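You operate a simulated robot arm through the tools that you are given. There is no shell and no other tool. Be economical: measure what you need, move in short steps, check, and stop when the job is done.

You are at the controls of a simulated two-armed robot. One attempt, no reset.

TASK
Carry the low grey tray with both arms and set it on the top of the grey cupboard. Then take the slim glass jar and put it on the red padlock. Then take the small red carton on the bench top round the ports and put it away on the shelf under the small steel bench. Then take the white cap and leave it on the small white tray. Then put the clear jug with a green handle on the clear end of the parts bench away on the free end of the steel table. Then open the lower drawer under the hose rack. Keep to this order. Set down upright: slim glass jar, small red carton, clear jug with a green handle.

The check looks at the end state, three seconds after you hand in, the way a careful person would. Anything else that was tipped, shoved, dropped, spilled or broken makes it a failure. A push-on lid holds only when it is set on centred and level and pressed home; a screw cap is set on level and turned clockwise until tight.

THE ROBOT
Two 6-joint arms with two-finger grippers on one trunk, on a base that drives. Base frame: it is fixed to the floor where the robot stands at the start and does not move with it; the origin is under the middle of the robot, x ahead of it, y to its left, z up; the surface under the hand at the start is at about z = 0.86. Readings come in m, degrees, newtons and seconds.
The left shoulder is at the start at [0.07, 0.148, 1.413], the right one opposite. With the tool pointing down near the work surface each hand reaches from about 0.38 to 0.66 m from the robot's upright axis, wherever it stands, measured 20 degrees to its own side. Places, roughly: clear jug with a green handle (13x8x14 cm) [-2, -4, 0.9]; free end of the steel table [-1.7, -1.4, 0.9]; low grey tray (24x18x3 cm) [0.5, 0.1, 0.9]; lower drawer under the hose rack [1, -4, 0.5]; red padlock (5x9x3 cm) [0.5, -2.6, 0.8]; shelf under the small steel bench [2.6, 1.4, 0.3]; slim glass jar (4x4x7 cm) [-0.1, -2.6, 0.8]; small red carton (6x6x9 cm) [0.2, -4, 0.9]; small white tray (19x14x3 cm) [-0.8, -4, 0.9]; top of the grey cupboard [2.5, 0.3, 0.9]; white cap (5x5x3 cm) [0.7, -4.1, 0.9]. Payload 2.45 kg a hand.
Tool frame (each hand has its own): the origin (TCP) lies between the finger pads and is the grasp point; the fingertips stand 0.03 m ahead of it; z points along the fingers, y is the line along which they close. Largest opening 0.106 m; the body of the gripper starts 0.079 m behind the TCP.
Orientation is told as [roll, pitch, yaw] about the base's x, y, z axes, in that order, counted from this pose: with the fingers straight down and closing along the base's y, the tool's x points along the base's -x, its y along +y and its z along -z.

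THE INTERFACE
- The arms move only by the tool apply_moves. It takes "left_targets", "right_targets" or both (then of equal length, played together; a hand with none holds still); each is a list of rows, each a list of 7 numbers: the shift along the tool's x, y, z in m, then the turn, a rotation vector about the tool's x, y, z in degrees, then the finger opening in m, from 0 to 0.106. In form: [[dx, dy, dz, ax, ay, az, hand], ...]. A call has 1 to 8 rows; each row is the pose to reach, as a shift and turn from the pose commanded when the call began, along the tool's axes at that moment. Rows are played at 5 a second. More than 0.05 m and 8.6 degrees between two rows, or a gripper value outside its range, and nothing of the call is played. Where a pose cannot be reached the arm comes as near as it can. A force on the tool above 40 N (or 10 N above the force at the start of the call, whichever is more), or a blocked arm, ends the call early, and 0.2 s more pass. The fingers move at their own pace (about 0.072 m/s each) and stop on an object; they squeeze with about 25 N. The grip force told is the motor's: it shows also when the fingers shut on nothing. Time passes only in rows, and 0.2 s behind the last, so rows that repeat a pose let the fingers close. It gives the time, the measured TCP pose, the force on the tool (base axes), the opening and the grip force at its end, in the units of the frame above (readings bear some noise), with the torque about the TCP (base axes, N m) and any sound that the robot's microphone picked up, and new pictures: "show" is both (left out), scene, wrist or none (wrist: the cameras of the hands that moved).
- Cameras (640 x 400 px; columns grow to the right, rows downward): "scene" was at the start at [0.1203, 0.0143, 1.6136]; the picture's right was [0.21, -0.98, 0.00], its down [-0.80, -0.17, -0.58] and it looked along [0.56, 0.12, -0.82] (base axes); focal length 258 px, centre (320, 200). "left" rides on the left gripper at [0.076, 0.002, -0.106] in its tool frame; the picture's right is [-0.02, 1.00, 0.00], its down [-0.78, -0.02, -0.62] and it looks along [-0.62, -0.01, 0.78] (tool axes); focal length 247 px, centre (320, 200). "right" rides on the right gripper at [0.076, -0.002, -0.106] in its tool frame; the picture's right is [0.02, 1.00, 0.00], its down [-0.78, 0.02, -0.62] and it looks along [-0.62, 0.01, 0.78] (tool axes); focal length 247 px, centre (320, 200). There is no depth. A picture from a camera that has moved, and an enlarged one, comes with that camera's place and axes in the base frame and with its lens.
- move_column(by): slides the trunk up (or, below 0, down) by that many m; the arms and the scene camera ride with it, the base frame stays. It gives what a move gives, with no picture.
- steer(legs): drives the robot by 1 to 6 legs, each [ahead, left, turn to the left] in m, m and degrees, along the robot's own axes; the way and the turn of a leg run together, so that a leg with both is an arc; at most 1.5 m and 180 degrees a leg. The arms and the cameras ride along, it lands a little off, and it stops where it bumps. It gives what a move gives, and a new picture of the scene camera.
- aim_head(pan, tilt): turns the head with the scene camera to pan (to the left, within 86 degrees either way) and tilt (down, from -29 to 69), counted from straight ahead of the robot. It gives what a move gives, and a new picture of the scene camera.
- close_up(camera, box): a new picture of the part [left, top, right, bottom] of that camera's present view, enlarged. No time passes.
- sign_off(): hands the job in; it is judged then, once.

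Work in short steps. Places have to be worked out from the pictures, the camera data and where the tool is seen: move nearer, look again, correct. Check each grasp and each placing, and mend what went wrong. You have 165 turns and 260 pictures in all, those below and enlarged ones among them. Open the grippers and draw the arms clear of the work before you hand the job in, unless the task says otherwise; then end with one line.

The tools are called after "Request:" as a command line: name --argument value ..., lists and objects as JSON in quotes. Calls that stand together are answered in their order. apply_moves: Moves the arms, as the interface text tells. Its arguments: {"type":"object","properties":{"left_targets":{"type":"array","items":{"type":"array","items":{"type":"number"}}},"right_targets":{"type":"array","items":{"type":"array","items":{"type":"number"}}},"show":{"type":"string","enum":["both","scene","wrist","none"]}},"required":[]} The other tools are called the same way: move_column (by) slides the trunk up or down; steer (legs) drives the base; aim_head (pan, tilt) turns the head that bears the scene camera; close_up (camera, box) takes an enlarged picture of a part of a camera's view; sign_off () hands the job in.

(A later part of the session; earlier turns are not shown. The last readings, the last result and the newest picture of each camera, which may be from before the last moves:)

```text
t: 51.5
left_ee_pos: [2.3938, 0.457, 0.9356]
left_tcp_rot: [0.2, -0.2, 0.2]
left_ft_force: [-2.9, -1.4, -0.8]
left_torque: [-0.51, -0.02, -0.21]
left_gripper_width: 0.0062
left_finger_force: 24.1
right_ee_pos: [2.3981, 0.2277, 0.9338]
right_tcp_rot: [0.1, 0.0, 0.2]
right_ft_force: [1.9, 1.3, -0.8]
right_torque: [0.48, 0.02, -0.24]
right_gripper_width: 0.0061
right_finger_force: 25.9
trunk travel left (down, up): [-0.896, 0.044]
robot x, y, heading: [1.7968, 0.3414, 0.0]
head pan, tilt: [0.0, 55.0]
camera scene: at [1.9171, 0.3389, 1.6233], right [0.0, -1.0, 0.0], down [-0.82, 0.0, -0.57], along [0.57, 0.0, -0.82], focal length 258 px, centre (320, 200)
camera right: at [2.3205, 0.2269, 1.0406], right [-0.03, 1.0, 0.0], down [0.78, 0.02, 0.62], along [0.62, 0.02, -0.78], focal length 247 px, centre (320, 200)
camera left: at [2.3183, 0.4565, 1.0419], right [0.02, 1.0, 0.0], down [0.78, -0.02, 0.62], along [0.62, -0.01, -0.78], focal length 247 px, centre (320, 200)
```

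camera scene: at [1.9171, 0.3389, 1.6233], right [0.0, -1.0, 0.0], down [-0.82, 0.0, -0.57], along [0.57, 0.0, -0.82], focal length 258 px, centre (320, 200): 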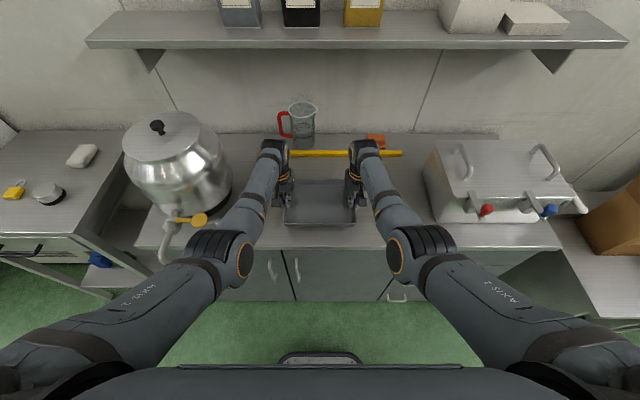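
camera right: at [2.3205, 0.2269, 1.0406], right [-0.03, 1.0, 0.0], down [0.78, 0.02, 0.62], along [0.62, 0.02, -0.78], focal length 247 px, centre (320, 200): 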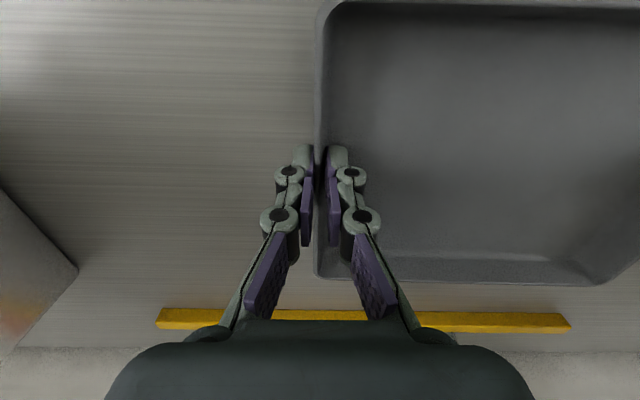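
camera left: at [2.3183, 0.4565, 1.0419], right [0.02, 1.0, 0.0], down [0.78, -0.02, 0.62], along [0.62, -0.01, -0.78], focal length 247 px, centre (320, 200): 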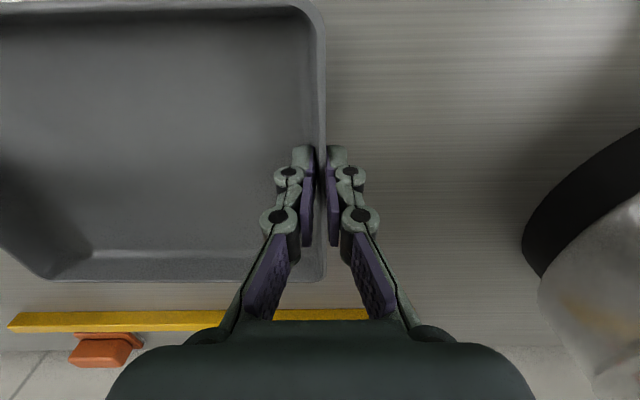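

No contact yet, with the tray bottom at about z 0.898. I'll keep lowering in fine steps.

Request:
apply_moves --left_targets '[[0, 0, 0.006, 0, 0, 0, 0], [0, 0, 0.012, 0, 0, 0, 0], [0, 0, 0.018, 0, 0, 0, 0], [0, 0, 0.024, 0, 0, 0, 0], [0, 0, 0.03, 0, 0, 0, 0]]' --right_targets '[[0, 0, 0.005, 0, 0, 0, 0], [0, 0, 0.011, 0, 0, 0, 0], [0, 0, 0.017, 0, 0, 0, 0], [0, 0, 0.023, 0, 0, 0, 0], [0, 0, 0.029, 0, 0, 0, 0]]' --show "none"

```text
t: 52.7
left_ee_pos: [2.3955, 0.4571, 0.9058]
left_tcp_rot: [0.2, -0.1, 0.2]
left_ft_force: [-1.4, -3.8, -1.6]
left_torque: [-0.58, -0.23, -0.22]
left_gripper_width: 0.006
left_finger_force: 24.8
right_ee_pos: [2.3982, 0.2285, 0.9059]
right_tcp_rot: [0.1, 0.0, 0.2]
right_ft_force: [2.6, 4.8, -1.8]
right_torque: [0.47, 0.27, -0.25]
right_gripper_width: 0.006
right_finger_force: 25.1
trunk travel left (down, up): [-0.896, 0.044]
robot x, y, heading: [1.7999, 0.3404, 0.0]
head pan, tilt: [0.0, 55.0]
```

Request:
apply_moves --left_targets '[[0, 0, 0.004, 0, 0, 0, 0], [0, 0, 0.008, 0, 0, 0, 0], [0, 0, 0.012, 0, 0, 0, 0], [0, 0, 0.016, 0, 0, 0, 0], [0, 0, 0.02, 0, 0, 0, 0]]' --right_targets '[[0, 0, 0.004, 0, 0, 0, 0], [0, 0, 0.008, 0, 0, 0, 0], [0, 0, 0.012, 0, 0, 0, 0], [0, 0, 0.016, 0, 0, 0, 0], [0, 0, 0.02, 0, 0, 0, 0]]' --show "scene"

```text
t: 53.9
left_ee_pos: [2.3911, 0.4569, 0.8958]
left_tcp_rot: [-0.1, -1.0, 0.0]
left_ft_force: [5.7, -16.4, 32.8]
left_torque: [-0.93, -0.36, -0.63]
left_gripper_width: 0.0061
left_finger_force: 24.8
left hand out of reach, approached as far as the arm can: row 5
right_ee_pos: [2.3908, 0.2285, 0.896]
right_tcp_rot: [0.3, -0.9, 0.1]
right_ft_force: [13.4, 22.4, 30.1]
right_torque: [0.97, -0.22, -0.62]
right_gripper_width: 0.0065
right_finger_force: 25.2
right hand out of reach, approached as far as the arm can: row 4, 5
trunk travel left (down, up): [-0.896, 0.044]
robot x, y, heading: [1.7955, 0.3409, 0.3]
head pan, tilt: [0.0, 55.0]
camera scene: at [1.9087, 0.34, 1.6247], right [0.0, -1.0, 0.0], down [-0.82, 0.0, -0.58], along [0.58, 0.0, -0.82], focal length 258 px, centre (320, 200)
```

scene: 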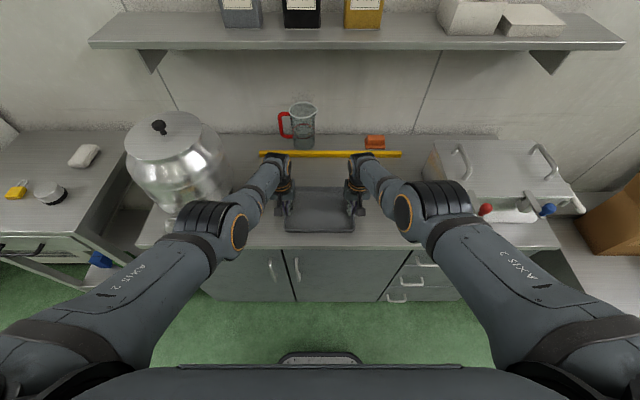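

The tray is resting: contact came at TCP z≈0.896 with both hands pushing 30 N. I'll relieve the push, then open the fingers.

Request:
apply_moves --left_targets '[[0, 0, -0.004, 0, 0, 0, 0], [0, 0, -0.009, 0, 0, 0, 0], [0, 0, -0.009, 0, 0, 0, 0.0], [0, 0, -0.009, 0, 0, 0, 0.02], [0, 0, -0.009, 0, 0, 0, 0.03], [0, 0, -0.009, 0, 0, 0, 0.03]]' --right_targets '[[0, 0, -0.004, 0, 0, 0, 0], [0, 0, -0.009, 0, 0, 0, 0], [0, 0, -0.009, 0, 0, 0, 0.0], [0, 0, -0.009, 0, 0, 0, 0.02], [0, 0, -0.009, 0, 0, 0, 0.03], [0, 0, -0.009, 0, 0, 0, 0.03]]' --show "both"

```text
t: 55.3
left_ee_pos: [2.3915, 0.4584, 0.8961]
left_tcp_rot: [0.3, -0.1, 0.2]
left_ft_force: [0.2, -0.5, 0.2]
left_torque: [0.02, 0.02, 0.01]
left_gripper_width: 0.0301
left_finger_force: 0.1
right_ee_pos: [2.3932, 0.2252, 0.8955]
right_tcp_rot: [-0.1, 0.2, 0.2]
right_ft_force: [-0.4, 0.4, 0.7]
right_torque: [0.0, 0.0, -0.02]
right_gripper_width: 0.03
right_finger_force: 0.0
right hand out of reach, approached as far as the arm can: row 2, 3, 4, 5, 6
trunk travel left (down, up): [-0.896, 0.044]
robot x, y, heading: [1.7924, 0.3389, -0.0]
head pan, tilt: [0.0, 55.0]
camera scene: at [1.9166, 0.3392, 1.6232], right [0.0, -1.0, 0.0], down [-0.82, 0.0, -0.57], along [0.57, 0.0, -0.82], focal length 258 px, centre (320, 200)
camera right: at [2.3165, 0.2245, 1.0021], right [-0.02, 1.0, 0.0], down [0.79, 0.02, 0.62], along [0.62, 0.01, -0.79], focal length 247 px, centre (320, 200)
camera left: at [2.3147, 0.4591, 1.0022], right [0.02, 1.0, 0.0], down [0.78, -0.02, 0.62], along [0.62, -0.01, -0.78], focal length 247 px, centre (320, 200)
```

scene: 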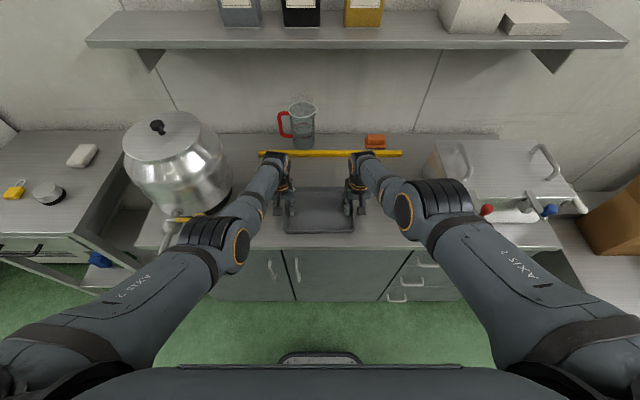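
right: 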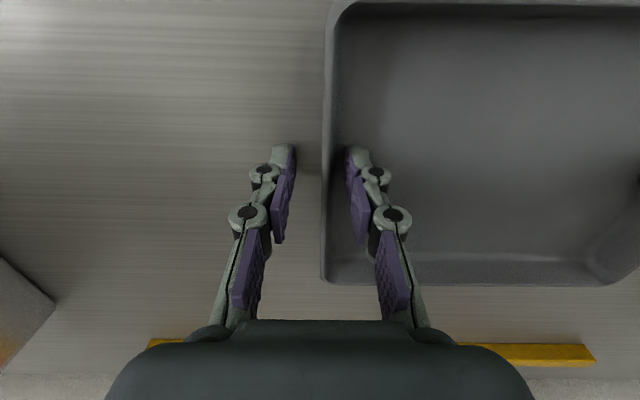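
left: 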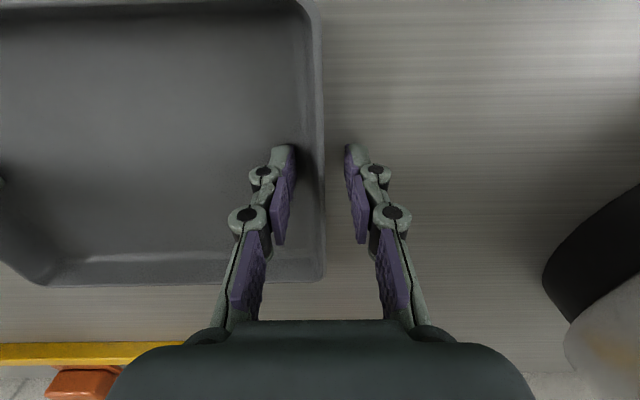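

Released cleanly. I'll raise the hands straight up.

Request:
move_column --by 0.044

Request:
apply_moves --left_targets '[[0, 0, -0.02, 0, 0, 0, 0.03], [0, 0, -0.04, 0, 0, 0, 0.03], [0, 0, -0.06, 0, 0, 0, 0.03]]' --right_targets '[[0, 0, -0.02, 0, 0, 0, 0.03], [0, 0, -0.04, 0, 0, 0, 0.03], [0, 0, -0.06, 0, 0, 0, 0.03]]' --show "scene"

Request:
steer --legs '[[-0.55, 0, 0]]'

```text
t: 56.2
left_ee_pos: [2.3911, 0.4586, 0.9397]
left_tcp_rot: [0.2, 0.0, 0.1]
left_ft_force: [0.2, 0.6, -0.3]
left_torque: [-0.01, 0.04, -0.04]
left_gripper_width: 0.0299
left_finger_force: 0.1
right_ee_pos: [2.394, 0.2262, 0.9402]
right_tcp_rot: [0.0, 0.2, 0.3]
right_ft_force: [0.0, 0.5, -0.2]
right_torque: [0.01, 0.02, 0.01]
right_gripper_width: 0.0299
right_finger_force: 0.1
trunk travel left (down, up): [-0.94, 0.0]
robot x, y, heading: [1.7963, 0.3378, 0.0]
head pan, tilt: [0.0, 55.0]
```

```text
t: 57.0
left_ee_pos: [2.3919, 0.4584, 0.9991]
left_tcp_rot: [0.1, -0.1, 0.2]
left_ft_force: [1.0, 0.3, -0.9]
left_torque: [0.01, 0.02, 0.0]
left_gripper_width: 0.03
left_finger_force: 0.0
right_ee_pos: [2.4186, 0.2308, 0.9884]
right_tcp_rot: [-0.1, 0.3, 0.1]
right_ft_force: [0.2, -1.1, -0.5]
right_torque: [0.0, -0.01, 0.03]
right_gripper_width: 0.03
right_finger_force: 0.1
right hand out of reach, approached as far as the arm can: row 1, 2, 3
trunk travel left (down, up): [-0.94, 0.0]
robot x, y, heading: [1.7966, 0.3372, 0.3]
head pan, tilt: [0.0, 55.0]
camera scene: at [1.917, 0.3388, 1.6672], right [0.0, -1.0, 0.0], down [-0.82, 0.0, -0.57], along [0.57, 0.0, -0.82], focal length 258 px, centre (320, 200)
```

scene: 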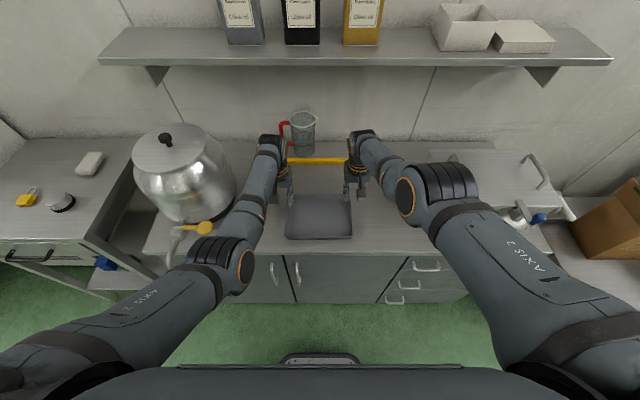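

```text
t: 60.1
left_ee_pos: [1.8397, 0.4596, 0.9982]
left_tcp_rot: [0.2, -0.1, 0.4]
left_ft_force: [0.3, 0.0, -0.8]
left_torque: [0.02, 0.0, 0.01]
left_gripper_width: 0.0302
left_finger_force: 0.1
right_ee_pos: [1.867, 0.2304, 0.989]
right_tcp_rot: [-0.1, 0.2, 0.4]
right_ft_force: [0.0, 0.2, 0.4]
right_torque: [-0.01, 0.06, 0.03]
right_gripper_width: 0.0299
right_finger_force: 0.1
trunk travel left (down, up): [-0.94, 0.0]
robot x, y, heading: [1.2455, 0.3388, 0.3]
head pan, tilt: [0.0, 55.0]
camera scene: at [1.3658, 0.3374, 1.6671], right [0.01, -1.0, 0.0], down [-0.82, 0.0, -0.57], along [0.57, 0.0, -0.82], focal length 258 px, centre (320, 200)
```

scene: 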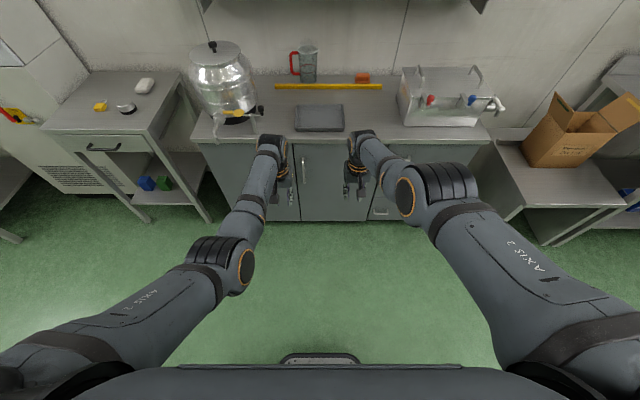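

The tray sits well on the cupboard. Next I'll turn right and drive down the aisle at x≈1.6 towards the far side of the island where the padlock and jar are.

Request:
steer --legs '[[0, 0, -90], [1.2, 0.35, 0], [1.0, 0, 0]]'

Request:
aim_head --pan -30 --tilt 25

Request:
aim_head --pan -86 --tilt 40

```text
t: 75.1
left_ee_pos: [1.7067, -2.4701, 1.0006]
left_tcp_rot: [0.2, -0.2, -89.8]
left_ft_force: [-0.1, 0.3, 0.2]
left_torque: [-0.02, 0.01, -0.01]
left_gripper_width: 0.0301
left_finger_force: 0.1
right_ee_pos: [1.4782, -2.4966, 0.99]
right_tcp_rot: [-0.1, 0.2, -89.8]
right_ft_force: [0.0, -1.3, -0.1]
right_torque: [0.0, 0.02, 0.01]
right_gripper_width: 0.0297
right_finger_force: 0.1
trunk travel left (down, up): [-0.94, 0.0]
robot x, y, heading: [1.5876, -1.8736, -90.0]
head pan, tilt: [0.0, 55.0]
camera scene: at [1.5862, -1.9954, 1.6674], right [-1.0, 0.0, 0.0], down [0.0, 0.82, -0.57], along [0.0, -0.57, -0.82], focal length 258 px, centre (320, 200)
```

scene: 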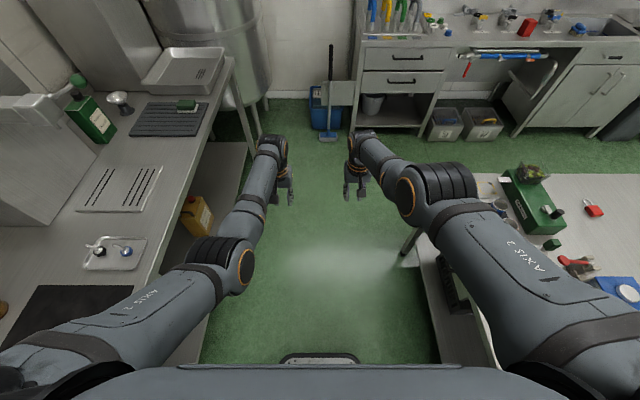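

```text
t: 76.1
left_ee_pos: [1.7063, -2.471, 1.0001]
left_tcp_rot: [0.3, -0.3, -89.8]
left_ft_force: [-0.9, 0.5, 0.6]
left_torque: [0.0, -0.01, 0.01]
left_gripper_width: 0.0301
left_finger_force: 0.0
right_ee_pos: [1.4775, -2.4965, 0.9886]
right_tcp_rot: [-0.1, 0.3, -89.8]
right_ft_force: [-1.2, 0.5, -0.6]
right_torque: [-0.03, 0.01, -0.01]
right_gripper_width: 0.0302
right_finger_force: 0.1
trunk travel left (down, up): [-0.94, 0.0]
robot x, y, heading: [1.5849, -1.8749, -89.7]
head pan, tilt: [-30.0, 25.0]
camera scene: at [1.5403, -2.0046, 1.7112], right [-0.87, 0.5, 0.0], down [0.21, 0.37, -0.91], along [-0.45, -0.79, -0.42], focal length 258 px, centre (320, 200)
```

scene: 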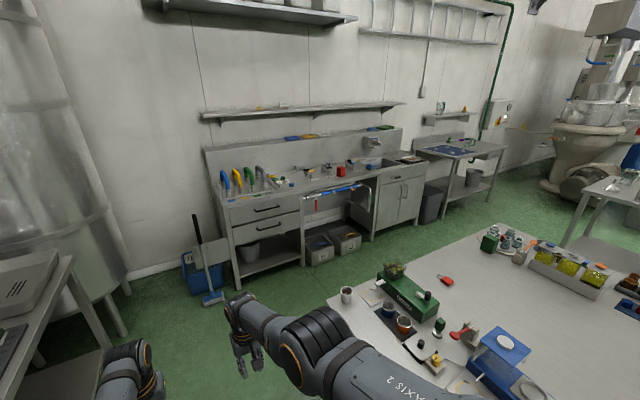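

```text
t: 77.3
left_ee_pos: [1.7056, -2.4701, 0.9991]
left_tcp_rot: [0.3, -0.2, -89.9]
left_ft_force: [0.2, 0.5, -0.3]
left_torque: [0.02, -0.02, 0.0]
left_gripper_width: 0.0299
left_finger_force: 0.1
right_ee_pos: [1.4785, -2.4969, 0.9893]
right_tcp_rot: [0.1, 0.2, -89.8]
right_ft_force: [-0.5, 0.1, -0.2]
right_torque: [-0.01, 0.04, -0.02]
right_gripper_width: 0.03
right_finger_force: 0.1
trunk travel left (down, up): [-0.94, 0.0]
robot x, y, heading: [1.5898, -1.8736, -89.8]
head pan, tilt: [-85.9, 40.0]
camera scene: at [1.5013, -1.9308, 1.688], right [-0.07, 1.0, 0.0], down [0.64, 0.05, -0.77], along [-0.76, -0.06, -0.64], focal length 258 px, centre (320, 200)
```

scene: 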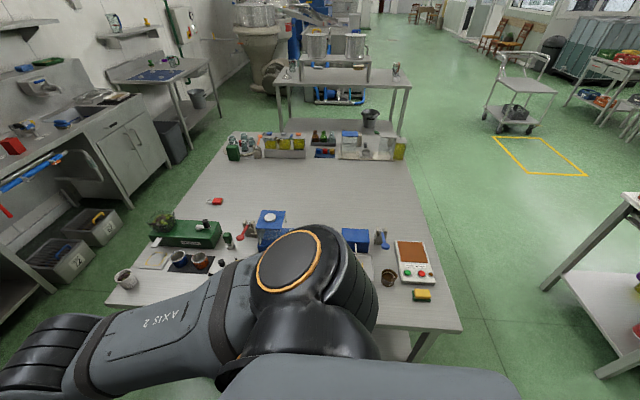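

The padlock is at about (0.494, -2.575), and the island's far edge at y≈-2.76 leaves a corridor about 0.86 m wide behind it. I'll raise the hands and drive back. Then I'll turn to face +y and back down the aisle so I face the island from the corridor.

Request:
apply_moves --left_targets '[[0, 0, -0.04, 0, 0, 0, 0.03], [0, 0, -0.08, 0, 0, 0, 0.03], [0, 0, -0.12, 0, 0, 0, 0.03], [0, 0, -0.12, 0, 0, 0, 0.03]]' --right_targets '[[0, 0, -0.04, 0, 0, 0, 0.03], [0, 0, -0.08, 0, 0, 0, 0.03], [0, 0, -0.12, 0, 0, 0, 0.03], [0, 0, -0.12, 0, 0, 0, 0.03]]' --show "none"

Request:
aim_head --pan 0 --tilt 45

Request:
steer --legs '[[-0.95, 0, 0], [0, 0, -180]]'

```text
t: 78.3
left_ee_pos: [1.7078, -2.4687, 1.1195]
left_tcp_rot: [0.2, -0.2, -89.7]
left_ft_force: [-0.8, -0.9, -0.7]
left_torque: [0.01, 0.0, -0.02]
left_gripper_width: 0.03
left_finger_force: 0.0
right_ee_pos: [1.4837, -2.5348, 1.1008]
right_tcp_rot: [0.0, 0.4, -89.8]
right_ft_force: [-0.4, 0.0, 0.1]
right_torque: [0.01, 0.01, 0.01]
right_gripper_width: 0.03
right_finger_force: 0.1
right hand out of reach, approached as far as the arm can: row 1, 2, 3, 4
trunk travel left (down, up): [-0.94, 0.0]
robot x, y, heading: [1.5882, -1.8711, -89.9]
head pan, tilt: [-85.9, 40.0]
```

```text
t: 79.9
left_ee_pos: [1.707, -2.4691, 1.1197]
left_tcp_rot: [0.2, -0.3, -89.9]
left_ft_force: [-0.4, -0.3, -1.1]
left_torque: [0.01, 0.02, 0.0]
left_gripper_width: 0.0298
left_finger_force: 0.0
right_ee_pos: [1.4835, -2.5345, 1.1007]
right_tcp_rot: [0.0, 0.4, -89.8]
right_ft_force: [0.0, 1.1, 0.3]
right_torque: [0.0, -0.05, -0.01]
right_gripper_width: 0.03
right_finger_force: 0.1
trunk travel left (down, up): [-0.94, 0.0]
robot x, y, heading: [1.5874, -1.8702, -90.0]
head pan, tilt: [0.0, 45.0]
camera scene: at [1.5862, -2.0058, 1.6807], right [-1.0, 0.0, 0.0], down [0.0, 0.71, -0.71], along [0.0, -0.71, -0.71], focal length 258 px, centre (320, 200)
```

scene: 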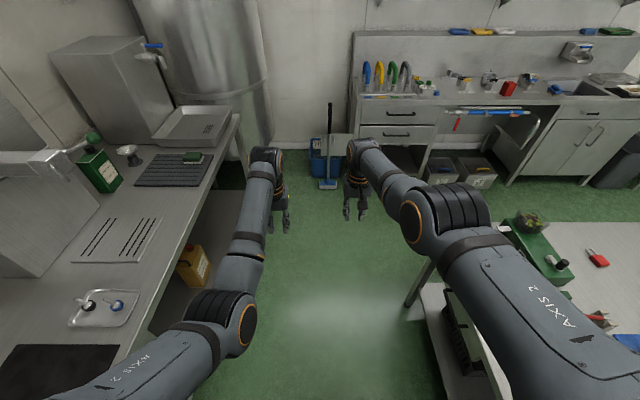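

```text
t: 92.3
left_ee_pos: [1.4617, -0.3264, 1.1206]
left_tcp_rot: [0.3, -0.1, 89.8]
left_ft_force: [-0.1, -0.4, -0.5]
left_torque: [0.01, 0.01, 0.01]
left_gripper_width: 0.0299
left_finger_force: 0.1
right_ee_pos: [1.6859, -0.2626, 1.1013]
right_tcp_rot: [0.1, 0.4, 89.7]
right_ft_force: [0.4, -0.2, -0.4]
right_torque: [0.02, 0.0, 0.01]
right_gripper_width: 0.0301
right_finger_force: 0.1
trunk travel left (down, up): [-0.94, 0.0]
robot x, y, heading: [1.5774, -0.9233, 89.5]
head pan, tilt: [0.0, 45.0]
camera scene: at [1.5775, -0.7926, 1.6807], right [1.0, -0.01, 0.0], down [0.0, -0.71, -0.71], along [0.0, 0.71, -0.71], focal length 258 px, centre (320, 200)
```

scene: 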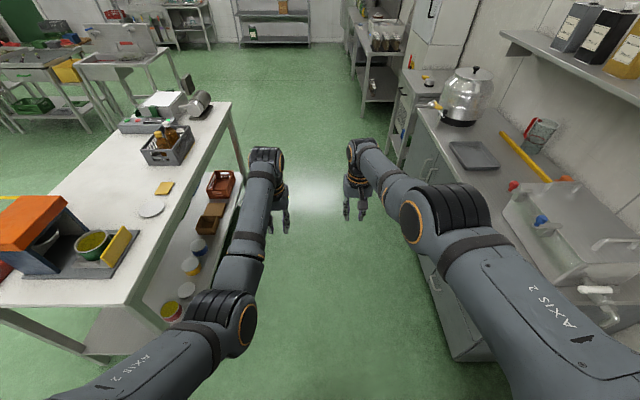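

Now I'll back up to y≈-3.15 and look before sliding into the corridor.

Request:
steer --legs '[[-1.2, 0, 0.4], [-1.03, 0, 0]]'

Request:
aim_head --pan 60 --tilt 45

```text
t: 103.2
left_ee_pos: [1.4681, -2.5455, 1.1193]
left_tcp_rot: [0.2, -0.2, 89.9]
left_ft_force: [-0.5, 0.9, -0.1]
left_torque: [0.0, -0.02, 0.03]
left_gripper_width: 0.0301
left_finger_force: 0.0
right_ee_pos: [1.6913, -2.481, 1.099]
right_tcp_rot: [0.0, 0.5, 90.0]
right_ft_force: [0.3, -0.4, 0.3]
right_torque: [-0.01, 0.02, 0.03]
right_gripper_width: 0.0299
right_finger_force: 0.1
trunk travel left (down, up): [-0.94, 0.0]
robot x, y, heading: [1.5874, -3.1414, 90.0]
head pan, tilt: [0.0, 45.0]
camera scene: at [1.5859, -3.0102, 1.6806], right [1.0, 0.0, 0.0], down [0.0, -0.71, -0.71], along [0.0, 0.71, -0.71], focal length 258 px, centre (320, 200)
```

scene: 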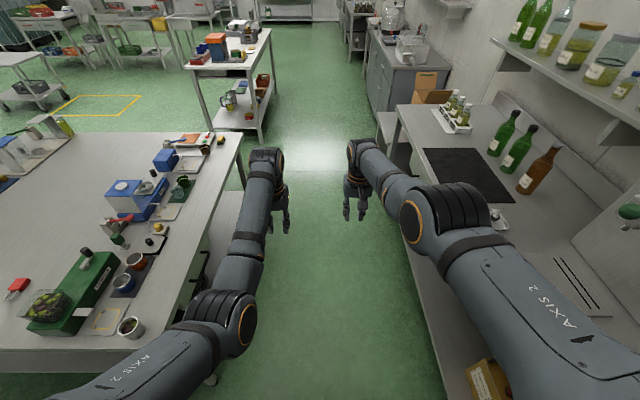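

```text
t: 104.5
left_ee_pos: [1.4675, -2.5463, 1.1197]
left_tcp_rot: [0.2, -0.3, 90.0]
left_ft_force: [-0.3, 0.6, -0.3]
left_torque: [-0.01, -0.05, 0.01]
left_gripper_width: 0.03
left_finger_force: 0.0
right_ee_pos: [1.6921, -2.4816, 1.0999]
right_tcp_rot: [-0.1, 0.5, 90.0]
right_ft_force: [-1.4, 0.6, -0.1]
right_torque: [-0.02, 0.03, -0.03]
right_gripper_width: 0.0298
right_finger_force: 0.0
trunk travel left (down, up): [-0.94, 0.0]
robot x, y, heading: [1.5883, -3.1409, 89.8]
head pan, tilt: [60.0, 45.0]
camera scene: at [1.5154, -3.0518, 1.6807], right [0.5, 0.86, 0.0], down [0.61, -0.36, -0.71], along [-0.61, 0.35, -0.71], focal length 258 px, centre (320, 200)
```

scene: 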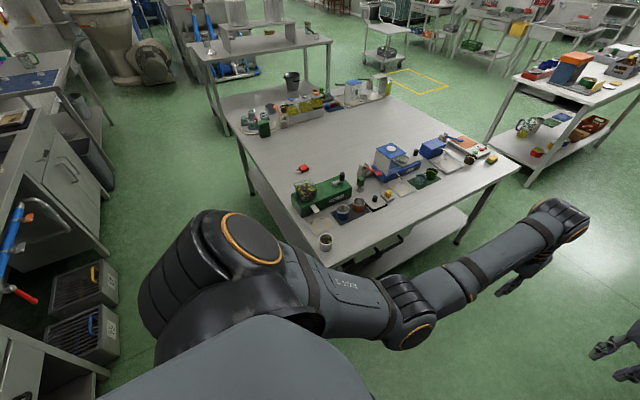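

The corridor is clear and the hands are well above the island's items. I'll slide left towards the jar at x≈0.1.

Request:
steer --legs '[[0, 0.75, 0], [0, 0.73, 0]]'

Request:
aim_head --pan 20 --tilt 52

```text
t: 112.1
left_ee_pos: [0.0036, -2.5571, 1.1197]
left_tcp_rot: [0.3, -0.2, 90.5]
left_ft_force: [0.0, 0.4, -1.0]
left_torque: [0.01, 0.04, 0.0]
left_gripper_width: 0.03
left_finger_force: 0.1
right_ee_pos: [0.2268, -2.4906, 1.0998]
right_tcp_rot: [0.0, 0.4, 90.5]
right_ft_force: [0.0, -0.9, 0.3]
right_torque: [0.02, -0.01, -0.02]
right_gripper_width: 0.0299
right_finger_force: 0.1
trunk travel left (down, up): [-0.94, 0.0]
robot x, y, heading: [0.1261, -3.153, 90.6]
head pan, tilt: [60.0, 45.0]
camera scene: at [0.0551, -3.0621, 1.6808], right [0.49, 0.87, 0.0], down [0.61, -0.35, -0.71], along [-0.62, 0.35, -0.71], focal length 258 px, centre (320, 200)
```

scene: 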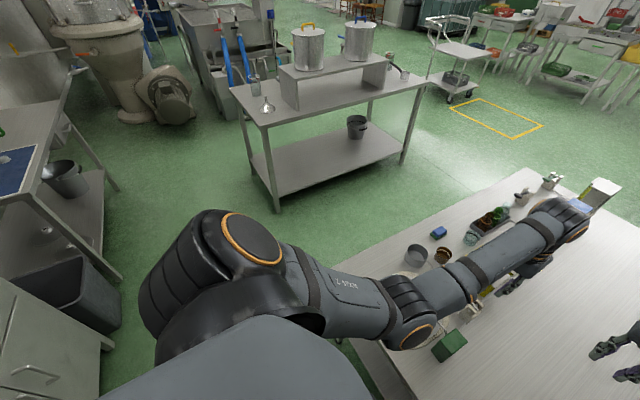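

```text
t: 113.2
left_ee_pos: [0.0031, -2.5565, 1.1209]
left_tcp_rot: [0.3, -0.2, 90.5]
left_ft_force: [-0.1, 0.5, -0.6]
left_torque: [0.02, 0.02, -0.02]
left_gripper_width: 0.0301
left_finger_force: 0.1
right_ee_pos: [0.2244, -2.4904, 1.0998]
right_tcp_rot: [-0.1, 0.3, 90.6]
right_ft_force: [-0.1, -0.1, 0.0]
right_torque: [0.0, -0.01, 0.01]
right_gripper_width: 0.0299
right_finger_force: 0.1
trunk travel left (down, up): [-0.94, 0.0]
robot x, y, heading: [0.1274, -3.154, 90.3]
head pan, tilt: [20.0, 52.0]
camera scene: at [0.0982, -3.032, 1.6712], right [0.94, 0.35, 0.0], down [0.28, -0.74, -0.62], along [-0.21, 0.58, -0.79], focal length 258 px, centre (320, 200)
```

scene: 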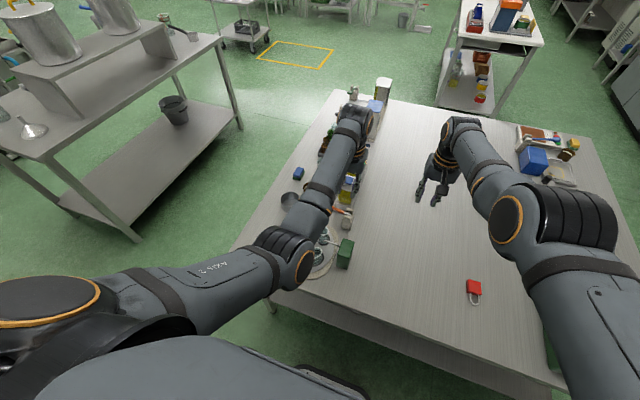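

The left arm hides the jar area, so I'll look through the left wrist camera.

Request:
close_up --camera "left" --box '[0, 0, 640, 400]'

Request:
close_up --camera "scene" --box '[220, 150, 400, 300]'

```text
1.00 times, centred on (320, 200) of left (not enlarged: the box is as wide or as high as the picture)
camera zoom: at [0.0021, -2.6341, 1.2258], right [-1.0, 0.01, 0.0], down [0.01, 0.78, 0.62], along [0.0, 0.62, -0.78], focal length 247 px, centre (320, 200)
```

zoom: 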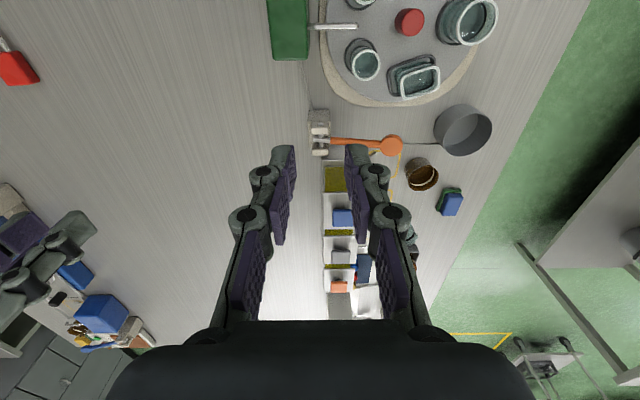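

```text
2.67 times, centred on (310, 225) of scene
camera zoom: at [0.0982, -3.032, 1.6712], right [0.94, 0.35, 0.0], down [0.28, -0.74, -0.62], along [-0.21, 0.58, -0.79], focal length 689 px, centre (347, 133)
```

zoom: 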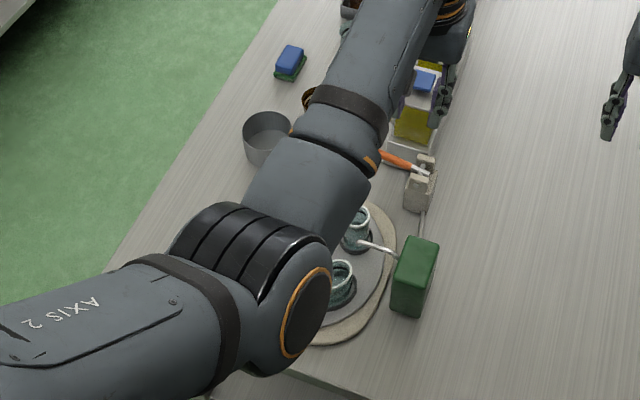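

The slim jar looks like the ~4.5 cm round glass near (-0.055, -2.58) on the round plate, close to a rod and a rectangular glass. I'll swing the left arm aside to see it with the scene camera.

Request:
apply_moves --left_targets '[[0, 0.045, 0, 0, 0, 0, 0.03], [0, 0.09, 0, 0, 0, 0, 0.03], [0, 0.135, 0, 0, 0, 0, 0.03], [0, 0.18, 0, 0, 0, 0, 0.03], [0, 0.225, 0, 0, 0, 0, 0.03], [0, 0.27, 0, 0, 0, 0, 0.03]]' --show "scene"

```text
t: 114.6
left_ee_pos: [-0.2688, -2.5604, 1.1213]
left_tcp_rot: [0.2, -0.2, 90.5]
left_ft_force: [-0.4, -0.2, 0.3]
left_torque: [-0.02, -0.01, 0.02]
left_gripper_width: 0.0301
left_finger_force: 0.0
right_ee_pos: [0.2247, -2.4895, 1.1012]
right_tcp_rot: [-0.1, 0.4, 90.3]
right_ft_force: [-0.5, -1.2, -0.1]
right_torque: [0.0, 0.0, -0.01]
right_gripper_width: 0.03
right_finger_force: 0.0
trunk travel left (down, up): [-0.94, 0.0]
robot x, y, heading: [0.1283, -3.1525, 90.2]
head pan, tilt: [20.0, 52.0]
camera scene: at [0.0959, -3.0323, 1.6711], right [0.94, 0.35, 0.0], down [0.28, -0.74, -0.62], along [-0.21, 0.58, -0.79], focal length 258 px, centre (320, 200)
```

scene: 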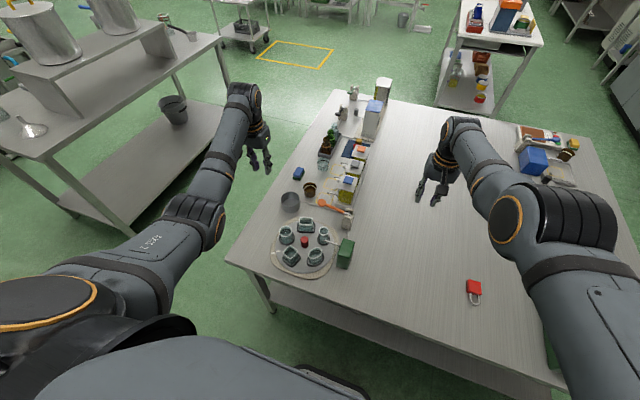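

Request:
close_up --camera "scene" --box '[260, 205, 372, 275]'

Request:
close_up --camera "scene" --box '[440, 260, 504, 300]'

```text
5.71 times, centred on (316, 240) of scene
camera zoom: at [0.0959, -3.0323, 1.6711], right [0.94, 0.35, 0.0], down [0.28, -0.74, -0.62], along [-0.21, 0.58, -0.79], focal length 1477 px, centre (343, -29)
```

zoom: 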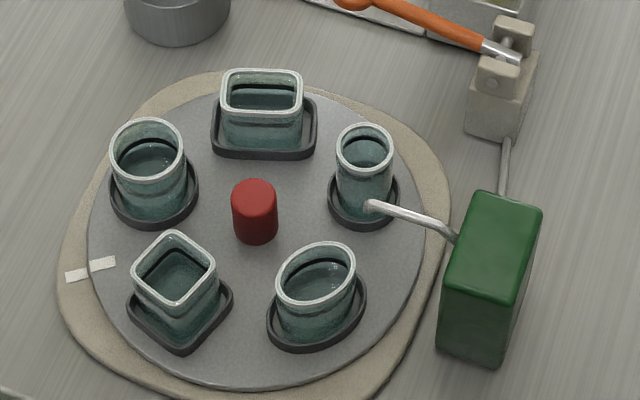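

```text
10.00 times, centred on (472, 280) of scene
camera zoom: at [0.0959, -3.0323, 1.6711], right [0.94, 0.35, 0.0], down [0.28, -0.74, -0.62], along [-0.21, 0.58, -0.79], focal length 2585 px, centre (-1200, -600)
```

zoom: 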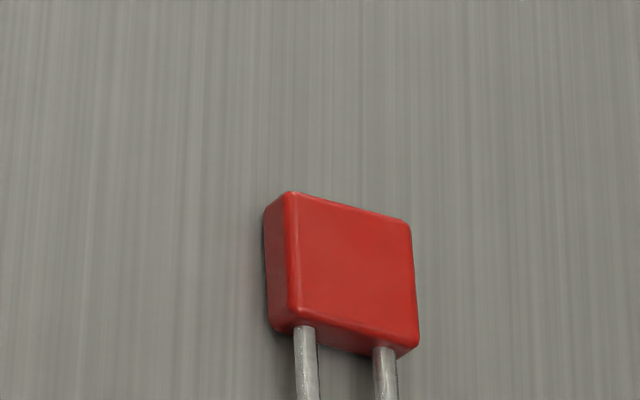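

The jar's rim is at about (-0.057, -2.576, 0.876), and it sits in a ring on a turntable with a rod near its -y side. I'll grip it with the fingers closing about 30° off the x axis, which clears the rod and the rectangular glass. First I'll move above it.

Request:
apply_moves --left_targets '[[0.003, -0.035, 0.01, 0, 0, -5, 0.05], [0.006, -0.07, 0.02, 0, 0, -10, 0.06], [0.009, -0.106, 0.04, 0, 0, -15, 0.06], [0.012, -0.141, 0.06, 0, 0, -20, 0.06], [0.015, -0.176, 0.08, 0, 0, -25, 0.06], [0.0174, -0.2117, 0.1, 0, 0, -30, 0.06], [0.0174, -0.2117, 0.1, 0, 0, -30, 0.06]]'

```text
t: 116.2
left_ee_pos: [-0.0547, -2.5731, 1.0214]
left_tcp_rot: [0.1, -0.3, 120.6]
left_ft_force: [0.4, 0.0, 0.0]
left_torque: [0.0, 0.01, 0.01]
left_gripper_width: 0.0603
left_finger_force: 0.1
right_ee_pos: [0.2255, -2.4901, 1.0994]
right_tcp_rot: [-0.1, 0.4, 90.5]
right_ft_force: [-0.1, 0.7, 0.3]
right_torque: [-0.03, -0.04, -0.03]
right_gripper_width: 0.03
right_finger_force: 0.0
trunk travel left (down, up): [-0.94, 0.0]
robot x, y, heading: [0.1255, -3.1555, 90.2]
head pan, tilt: [20.0, 52.0]
camera scene: at [0.0976, -3.0317, 1.6711], right [0.94, 0.35, 0.0], down [0.27, -0.74, -0.62], along [-0.21, 0.58, -0.79], focal length 258 px, centre (320, 200)
camera left: at [-0.0165, -2.6414, 1.1275], right [-0.87, -0.49, 0.0], down [-0.38, 0.68, 0.62], along [-0.31, 0.54, -0.78], focal length 247 px, centre (320, 200)
```

scene: 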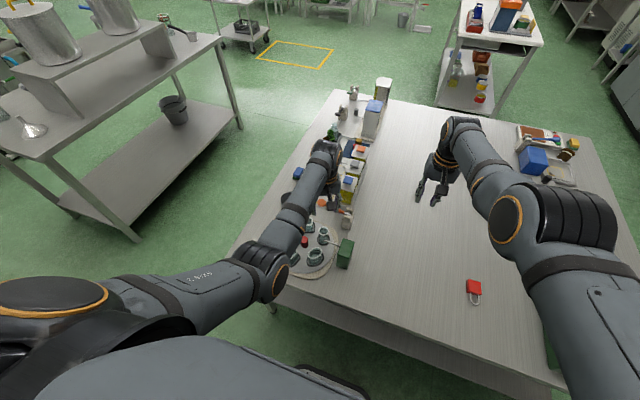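
left: 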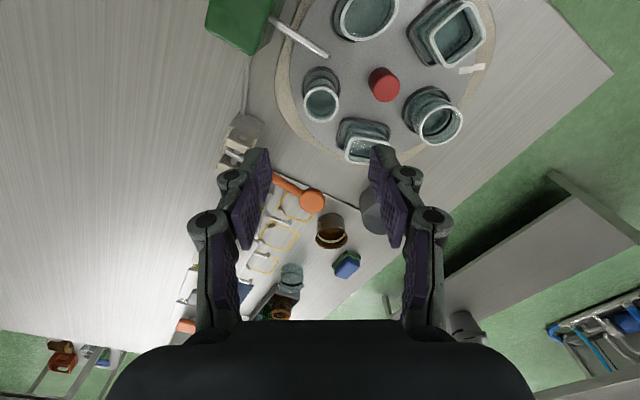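

The jar is well centred between the fingers. I'll yaw 7° more, shift slightly and descend to z≈0.86 in steps.

Request:
apply_moves --left_targets '[[0, 0.003, 0.03, 0, 0, -4, 0.06], [0, 0.003, 0.06, 0, 0, -7, 0.06], [0, 0.003, 0.09, 0, 0, -7, 0.06], [0, 0.003, 0.09, 0, 0, -7, 0.06]]' --show "wrist"

```text
t: 117.2
left_ee_pos: [-0.057, -2.5752, 0.9306]
left_tcp_rot: [0.2, -0.3, 127.5]
left_ft_force: [1.0, 0.7, 0.1]
left_torque: [-0.01, 0.01, 0.04]
left_gripper_width: 0.06
left_finger_force: 0.0
right_ee_pos: [0.2249, -2.4915, 1.0994]
right_tcp_rot: [0.0, 0.4, 90.6]
right_ft_force: [0.8, 0.3, -0.1]
right_torque: [0.01, 0.01, -0.02]
right_gripper_width: 0.0299
right_finger_force: 0.1
trunk travel left (down, up): [-0.94, 0.0]
robot x, y, heading: [0.1269, -3.154, 90.4]
head pan, tilt: [20.0, 52.0]
camera left: at [-0.0112, -2.6379, 1.0359], right [-0.81, -0.59, 0.0], down [-0.46, 0.63, 0.63], along [-0.37, 0.5, -0.78], focal length 247 px, centre (320, 200)
```

left: 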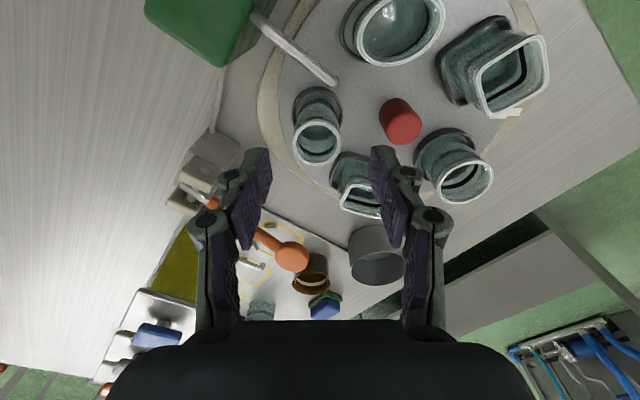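

Still centred. I'll descend the last 7 cm and close.

Request:
apply_moves --left_targets '[[0, 0.0, 0.025, 0, 0, 0, 0.06], [0, 0.0, 0.05, 0, 0, 0, 0.06], [0, 0.0, 0.07, 0, 0, 0, 0.06], [0, 0.0, 0.07, 0, 0, 0, 0.06]]' --show "wrist"

```text
t: 118.2
left_ee_pos: [-0.0616, -2.5907, 0.8709]
left_tcp_rot: [0.2, -0.3, 127.4]
left_ft_force: [-0.2, 0.5, -0.3]
left_torque: [0.0, 0.02, -0.05]
left_gripper_width: 0.0601
left_finger_force: 0.0
left hand out of reach, approached as far as the arm can: row 2, 3, 4
right_ee_pos: [0.2258, -2.491, 1.1005]
right_tcp_rot: [0.0, 0.4, 90.5]
right_ft_force: [-0.8, 1.0, 0.8]
right_torque: [0.0, 0.03, 0.02]
right_gripper_width: 0.0299
right_finger_force: 0.1
trunk travel left (down, up): [-0.94, 0.0]
robot x, y, heading: [0.1264, -3.1517, 90.3]
head pan, tilt: [20.0, 52.0]
camera left: at [-0.0153, -2.6526, 0.9767], right [-0.81, -0.59, 0.0], down [-0.46, 0.63, 0.63], along [-0.37, 0.5, -0.78], focal length 247 px, centre (320, 200)
```

left: 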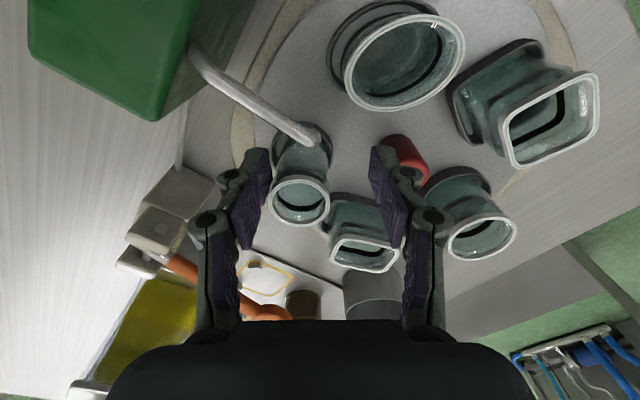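

The hand fell a little short at the reach limit because the trunk is high. I'll lift back up and lower the trunk instead, which keeps the arm geometry.

Request:
apply_moves --left_targets '[[0, 0.0, -0.03, 0, 0, 0, 0.06], [0, 0.0, -0.065, 0, 0, 0, 0.06], [0, 0.0, -0.065, 0, 0, 0, 0.06]]' --show "none"

```text
t: 119.0
left_ee_pos: [-0.0612, -2.5905, 0.9368]
left_tcp_rot: [0.1, -0.1, 127.5]
left_ft_force: [-0.2, 0.1, 0.3]
left_torque: [-0.01, 0.03, 0.0]
left_gripper_width: 0.0603
left_finger_force: 0.1
right_ee_pos: [0.2257, -2.4887, 1.0991]
right_tcp_rot: [0.0, 0.4, 90.6]
right_ft_force: [0.2, 0.2, 0.0]
right_torque: [-0.02, -0.02, 0.0]
right_gripper_width: 0.03
right_finger_force: 0.1
trunk travel left (down, up): [-0.94, 0.0]
robot x, y, heading: [0.1245, -3.1528, 90.3]
head pan, tilt: [20.0, 52.0]
```

Request:
apply_moves --left_targets '[[-0.005, -0.006, 0, 0, 0, 0, 0.06], [-0.0097, -0.0128, 0, 0, 0, 0, 0.06], [-0.0097, -0.0128, 0, 0, 0, 0, 0.06]]' --show "none"

Request:
move_column --by -0.04

Request:
close_up --camera "left" --box '[0, 0, 640, 400]'

```text
t: 119.8
left_ee_pos: [-0.0565, -2.5755, 0.9369]
left_tcp_rot: [0.2, -0.2, 127.5]
left_ft_force: [-0.6, 0.2, -0.3]
left_torque: [-0.01, -0.02, -0.04]
left_gripper_width: 0.0601
left_finger_force: 0.1
right_ee_pos: [0.2254, -2.4903, 1.0987]
right_tcp_rot: [0.0, 0.5, 90.4]
right_ft_force: [-0.7, -0.8, 0.8]
right_torque: [0.05, 0.01, 0.01]
right_gripper_width: 0.0302
right_finger_force: 0.1
trunk travel left (down, up): [-0.94, 0.0]
robot x, y, heading: [0.1273, -3.1483, 90.4]
head pan, tilt: [20.0, 52.0]
```

```text
t: 120.6
left_ee_pos: [-0.0575, -2.5768, 0.8964]
left_tcp_rot: [0.1, -0.3, 127.5]
left_ft_force: [0.0, 0.2, 1.1]
left_torque: [0.02, -0.01, 0.0]
left_gripper_width: 0.0599
left_finger_force: 0.0
right_ee_pos: [0.2259, -2.4901, 1.0599]
right_tcp_rot: [0.1, 0.4, 90.5]
right_ft_force: [0.0, 0.5, 0.5]
right_torque: [0.03, -0.02, 0.01]
right_gripper_width: 0.0301
right_finger_force: 0.1
trunk travel left (down, up): [-0.9, 0.04]
robot x, y, heading: [0.1232, -3.1543, 90.3]
head pan, tilt: [20.0, 52.0]
```

```text
1.00 times, centred on (320, 200) of left (not enlarged: the box is as wide or as high as the picture)
camera zoom: at [-0.0111, -2.6389, 1.0028], right [-0.81, -0.59, 0.0], down [-0.46, 0.63, 0.63], along [-0.37, 0.5, -0.78], focal length 247 px, centre (320, 200)
```

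zoom: 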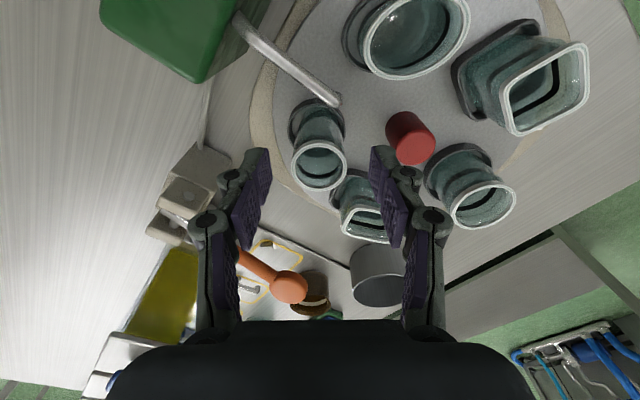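

Clearances look good. I'll lower the trunk another 3.5 cm and then close.

Request:
move_column --by -0.035

Request:
apply_moves --left_targets '[[0, 0, 0, 0, 0, 0, 0.045], [0, 0, 0, 0, 0, 0, 0.02], [0, 0, 0, 0, 0, 0, 0.0], [0, 0, 0, 0, 0, 0, 0.0]]' --show "wrist"

```text
t: 121.4
left_ee_pos: [-0.0578, -2.5762, 0.8612]
left_tcp_rot: [0.1, -0.4, 127.5]
left_ft_force: [0.3, 0.1, -0.5]
left_torque: [0.02, 0.01, 0.01]
left_gripper_width: 0.0602
left_finger_force: 0.1
right_ee_pos: [0.226, -2.4905, 1.0255]
right_tcp_rot: [0.0, 0.4, 90.5]
right_ft_force: [-0.8, -0.9, 0.3]
right_torque: [-0.02, 0.01, 0.02]
right_gripper_width: 0.0302
right_finger_force: 0.0
trunk travel left (down, up): [-0.865, 0.075]
robot x, y, heading: [0.1252, -3.1534, 90.4]
head pan, tilt: [20.0, 52.0]
```

```text
t: 122.4
left_ee_pos: [-0.0571, -2.575, 0.8621]
left_tcp_rot: [0.1, -0.3, 127.5]
left_ft_force: [0.2, 0.1, -0.2]
left_torque: [-0.01, 0.01, 0.0]
left_gripper_width: 0.0358
left_finger_force: 24.9
right_ee_pos: [0.2264, -2.4908, 1.0245]
right_tcp_rot: [0.0, 0.3, 90.5]
right_ft_force: [-0.4, 1.1, 0.4]
right_torque: [0.01, -0.01, -0.03]
right_gripper_width: 0.0304
right_finger_force: 0.1
trunk travel left (down, up): [-0.865, 0.075]
robot x, y, heading: [0.1286, -3.1531, 90.5]
head pan, tilt: [20.0, 52.0]
camera left: at [-0.0111, -2.6386, 0.9675], right [-0.81, -0.59, 0.0], down [-0.46, 0.63, 0.63], along [-0.37, 0.5, -0.78], focal length 247 px, centre (320, 200)
```

left: 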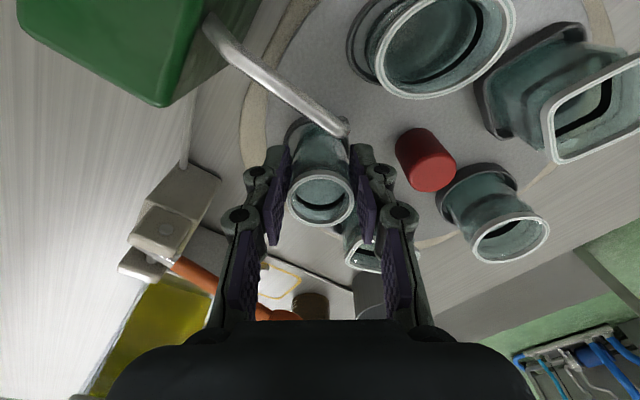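

The jar is gripped at 36 mm. I'll lift it gently straight up with the arm.

Request:
apply_moves --left_targets '[[0, 0, -0.008, 0, 0, 0, 0.0], [0, 0, -0.018, 0, 0, 0, 0.0], [0, 0, -0.03, 0, 0, 0, 0.0], [0, 0, -0.045, 0, 0, 0, 0.0]]' --show "wrist"

```text
t: 123.4
left_ee_pos: [-0.0571, -2.5752, 0.9072]
left_tcp_rot: [0.1, -0.3, 127.6]
left_ft_force: [0.6, -0.3, -0.3]
left_torque: [0.01, 0.0, 0.0]
left_gripper_width: 0.0359
left_finger_force: 25.0
right_ee_pos: [0.2254, -2.4911, 1.0246]
right_tcp_rot: [0.0, 0.3, 90.5]
right_ft_force: [1.1, -0.1, -0.6]
right_torque: [0.02, -0.02, -0.01]
right_gripper_width: 0.03
right_finger_force: 0.0
trunk travel left (down, up): [-0.865, 0.075]
robot x, y, heading: [0.1243, -3.1536, 90.6]
head pan, tilt: [20.0, 52.0]
camera left: at [-0.011, -2.638, 1.0129], right [-0.81, -0.59, 0.0], down [-0.46, 0.63, 0.63], along [-0.37, 0.5, -0.78], focal length 247 px, centre (320, 200)
```

left: 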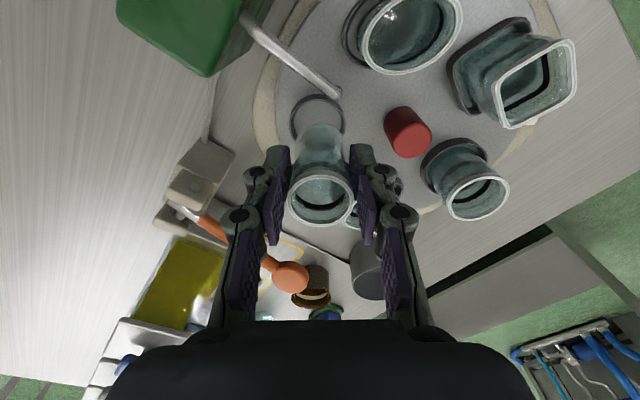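

The jar is out of its ring. I'll raise the trunk and drive right about 0.54 m to the padlock.

Request:
move_column --by 0.06

Request:
steer --legs '[[0, -0.54, 0]]'

Request:
close_up --camera "left" --box '[0, 0, 640, 400]'

```text
t: 124.4
left_ee_pos: [-0.058, -2.5749, 0.9663]
left_tcp_rot: [0.1, -0.2, 127.5]
left_ft_force: [0.0, 0.1, -0.7]
left_torque: [-0.02, 0.02, 0.03]
left_gripper_width: 0.0357
left_finger_force: 24.7
right_ee_pos: [0.2251, -2.4904, 1.0842]
right_tcp_rot: [0.0, 0.4, 90.5]
right_ft_force: [0.1, 0.3, -0.6]
right_torque: [-0.04, 0.01, 0.03]
right_gripper_width: 0.03
right_finger_force: 0.1
trunk travel left (down, up): [-0.925, 0.015]
robot x, y, heading: [0.1276, -3.1549, 90.6]
head pan, tilt: [20.0, 52.0]
```

```text
t: 127.5
left_ee_pos: [0.4762, -2.5705, 0.9663]
left_tcp_rot: [0.1, -0.3, 127.9]
left_ft_force: [-0.6, 0.5, -1.4]
left_torque: [0.02, 0.0, -0.03]
left_gripper_width: 0.0359
left_finger_force: 24.5
right_ee_pos: [0.7572, -2.484, 1.0854]
right_tcp_rot: [-0.1, 0.4, 90.8]
right_ft_force: [0.0, 0.3, 1.1]
right_torque: [0.01, 0.01, -0.01]
right_gripper_width: 0.0301
right_finger_force: 0.0
trunk travel left (down, up): [-0.925, 0.015]
robot x, y, heading: [0.659, -3.1474, 90.8]
head pan, tilt: [20.0, 52.0]
camera scene: at [0.6322, -3.0269, 1.6561], right [0.94, 0.35, 0.0], down [0.28, -0.74, -0.62], along [-0.22, 0.58, -0.79], focal length 258 px, centre (320, 200)
```

scene: 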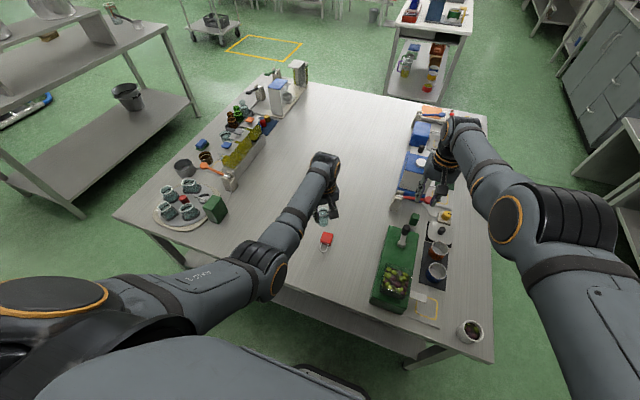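

```text
1.00 times, centred on (320, 200) of left (not enlarged: the box is as wide or as high as the picture)
camera zoom: at [0.5216, -2.6335, 1.0726], right [-0.8, -0.6, 0.0], down [-0.46, 0.63, 0.62], along [-0.37, 0.5, -0.78], focal length 247 px, centre (320, 200)
```

zoom: 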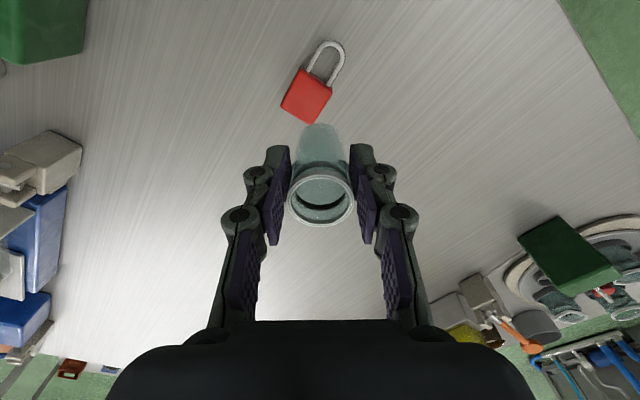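

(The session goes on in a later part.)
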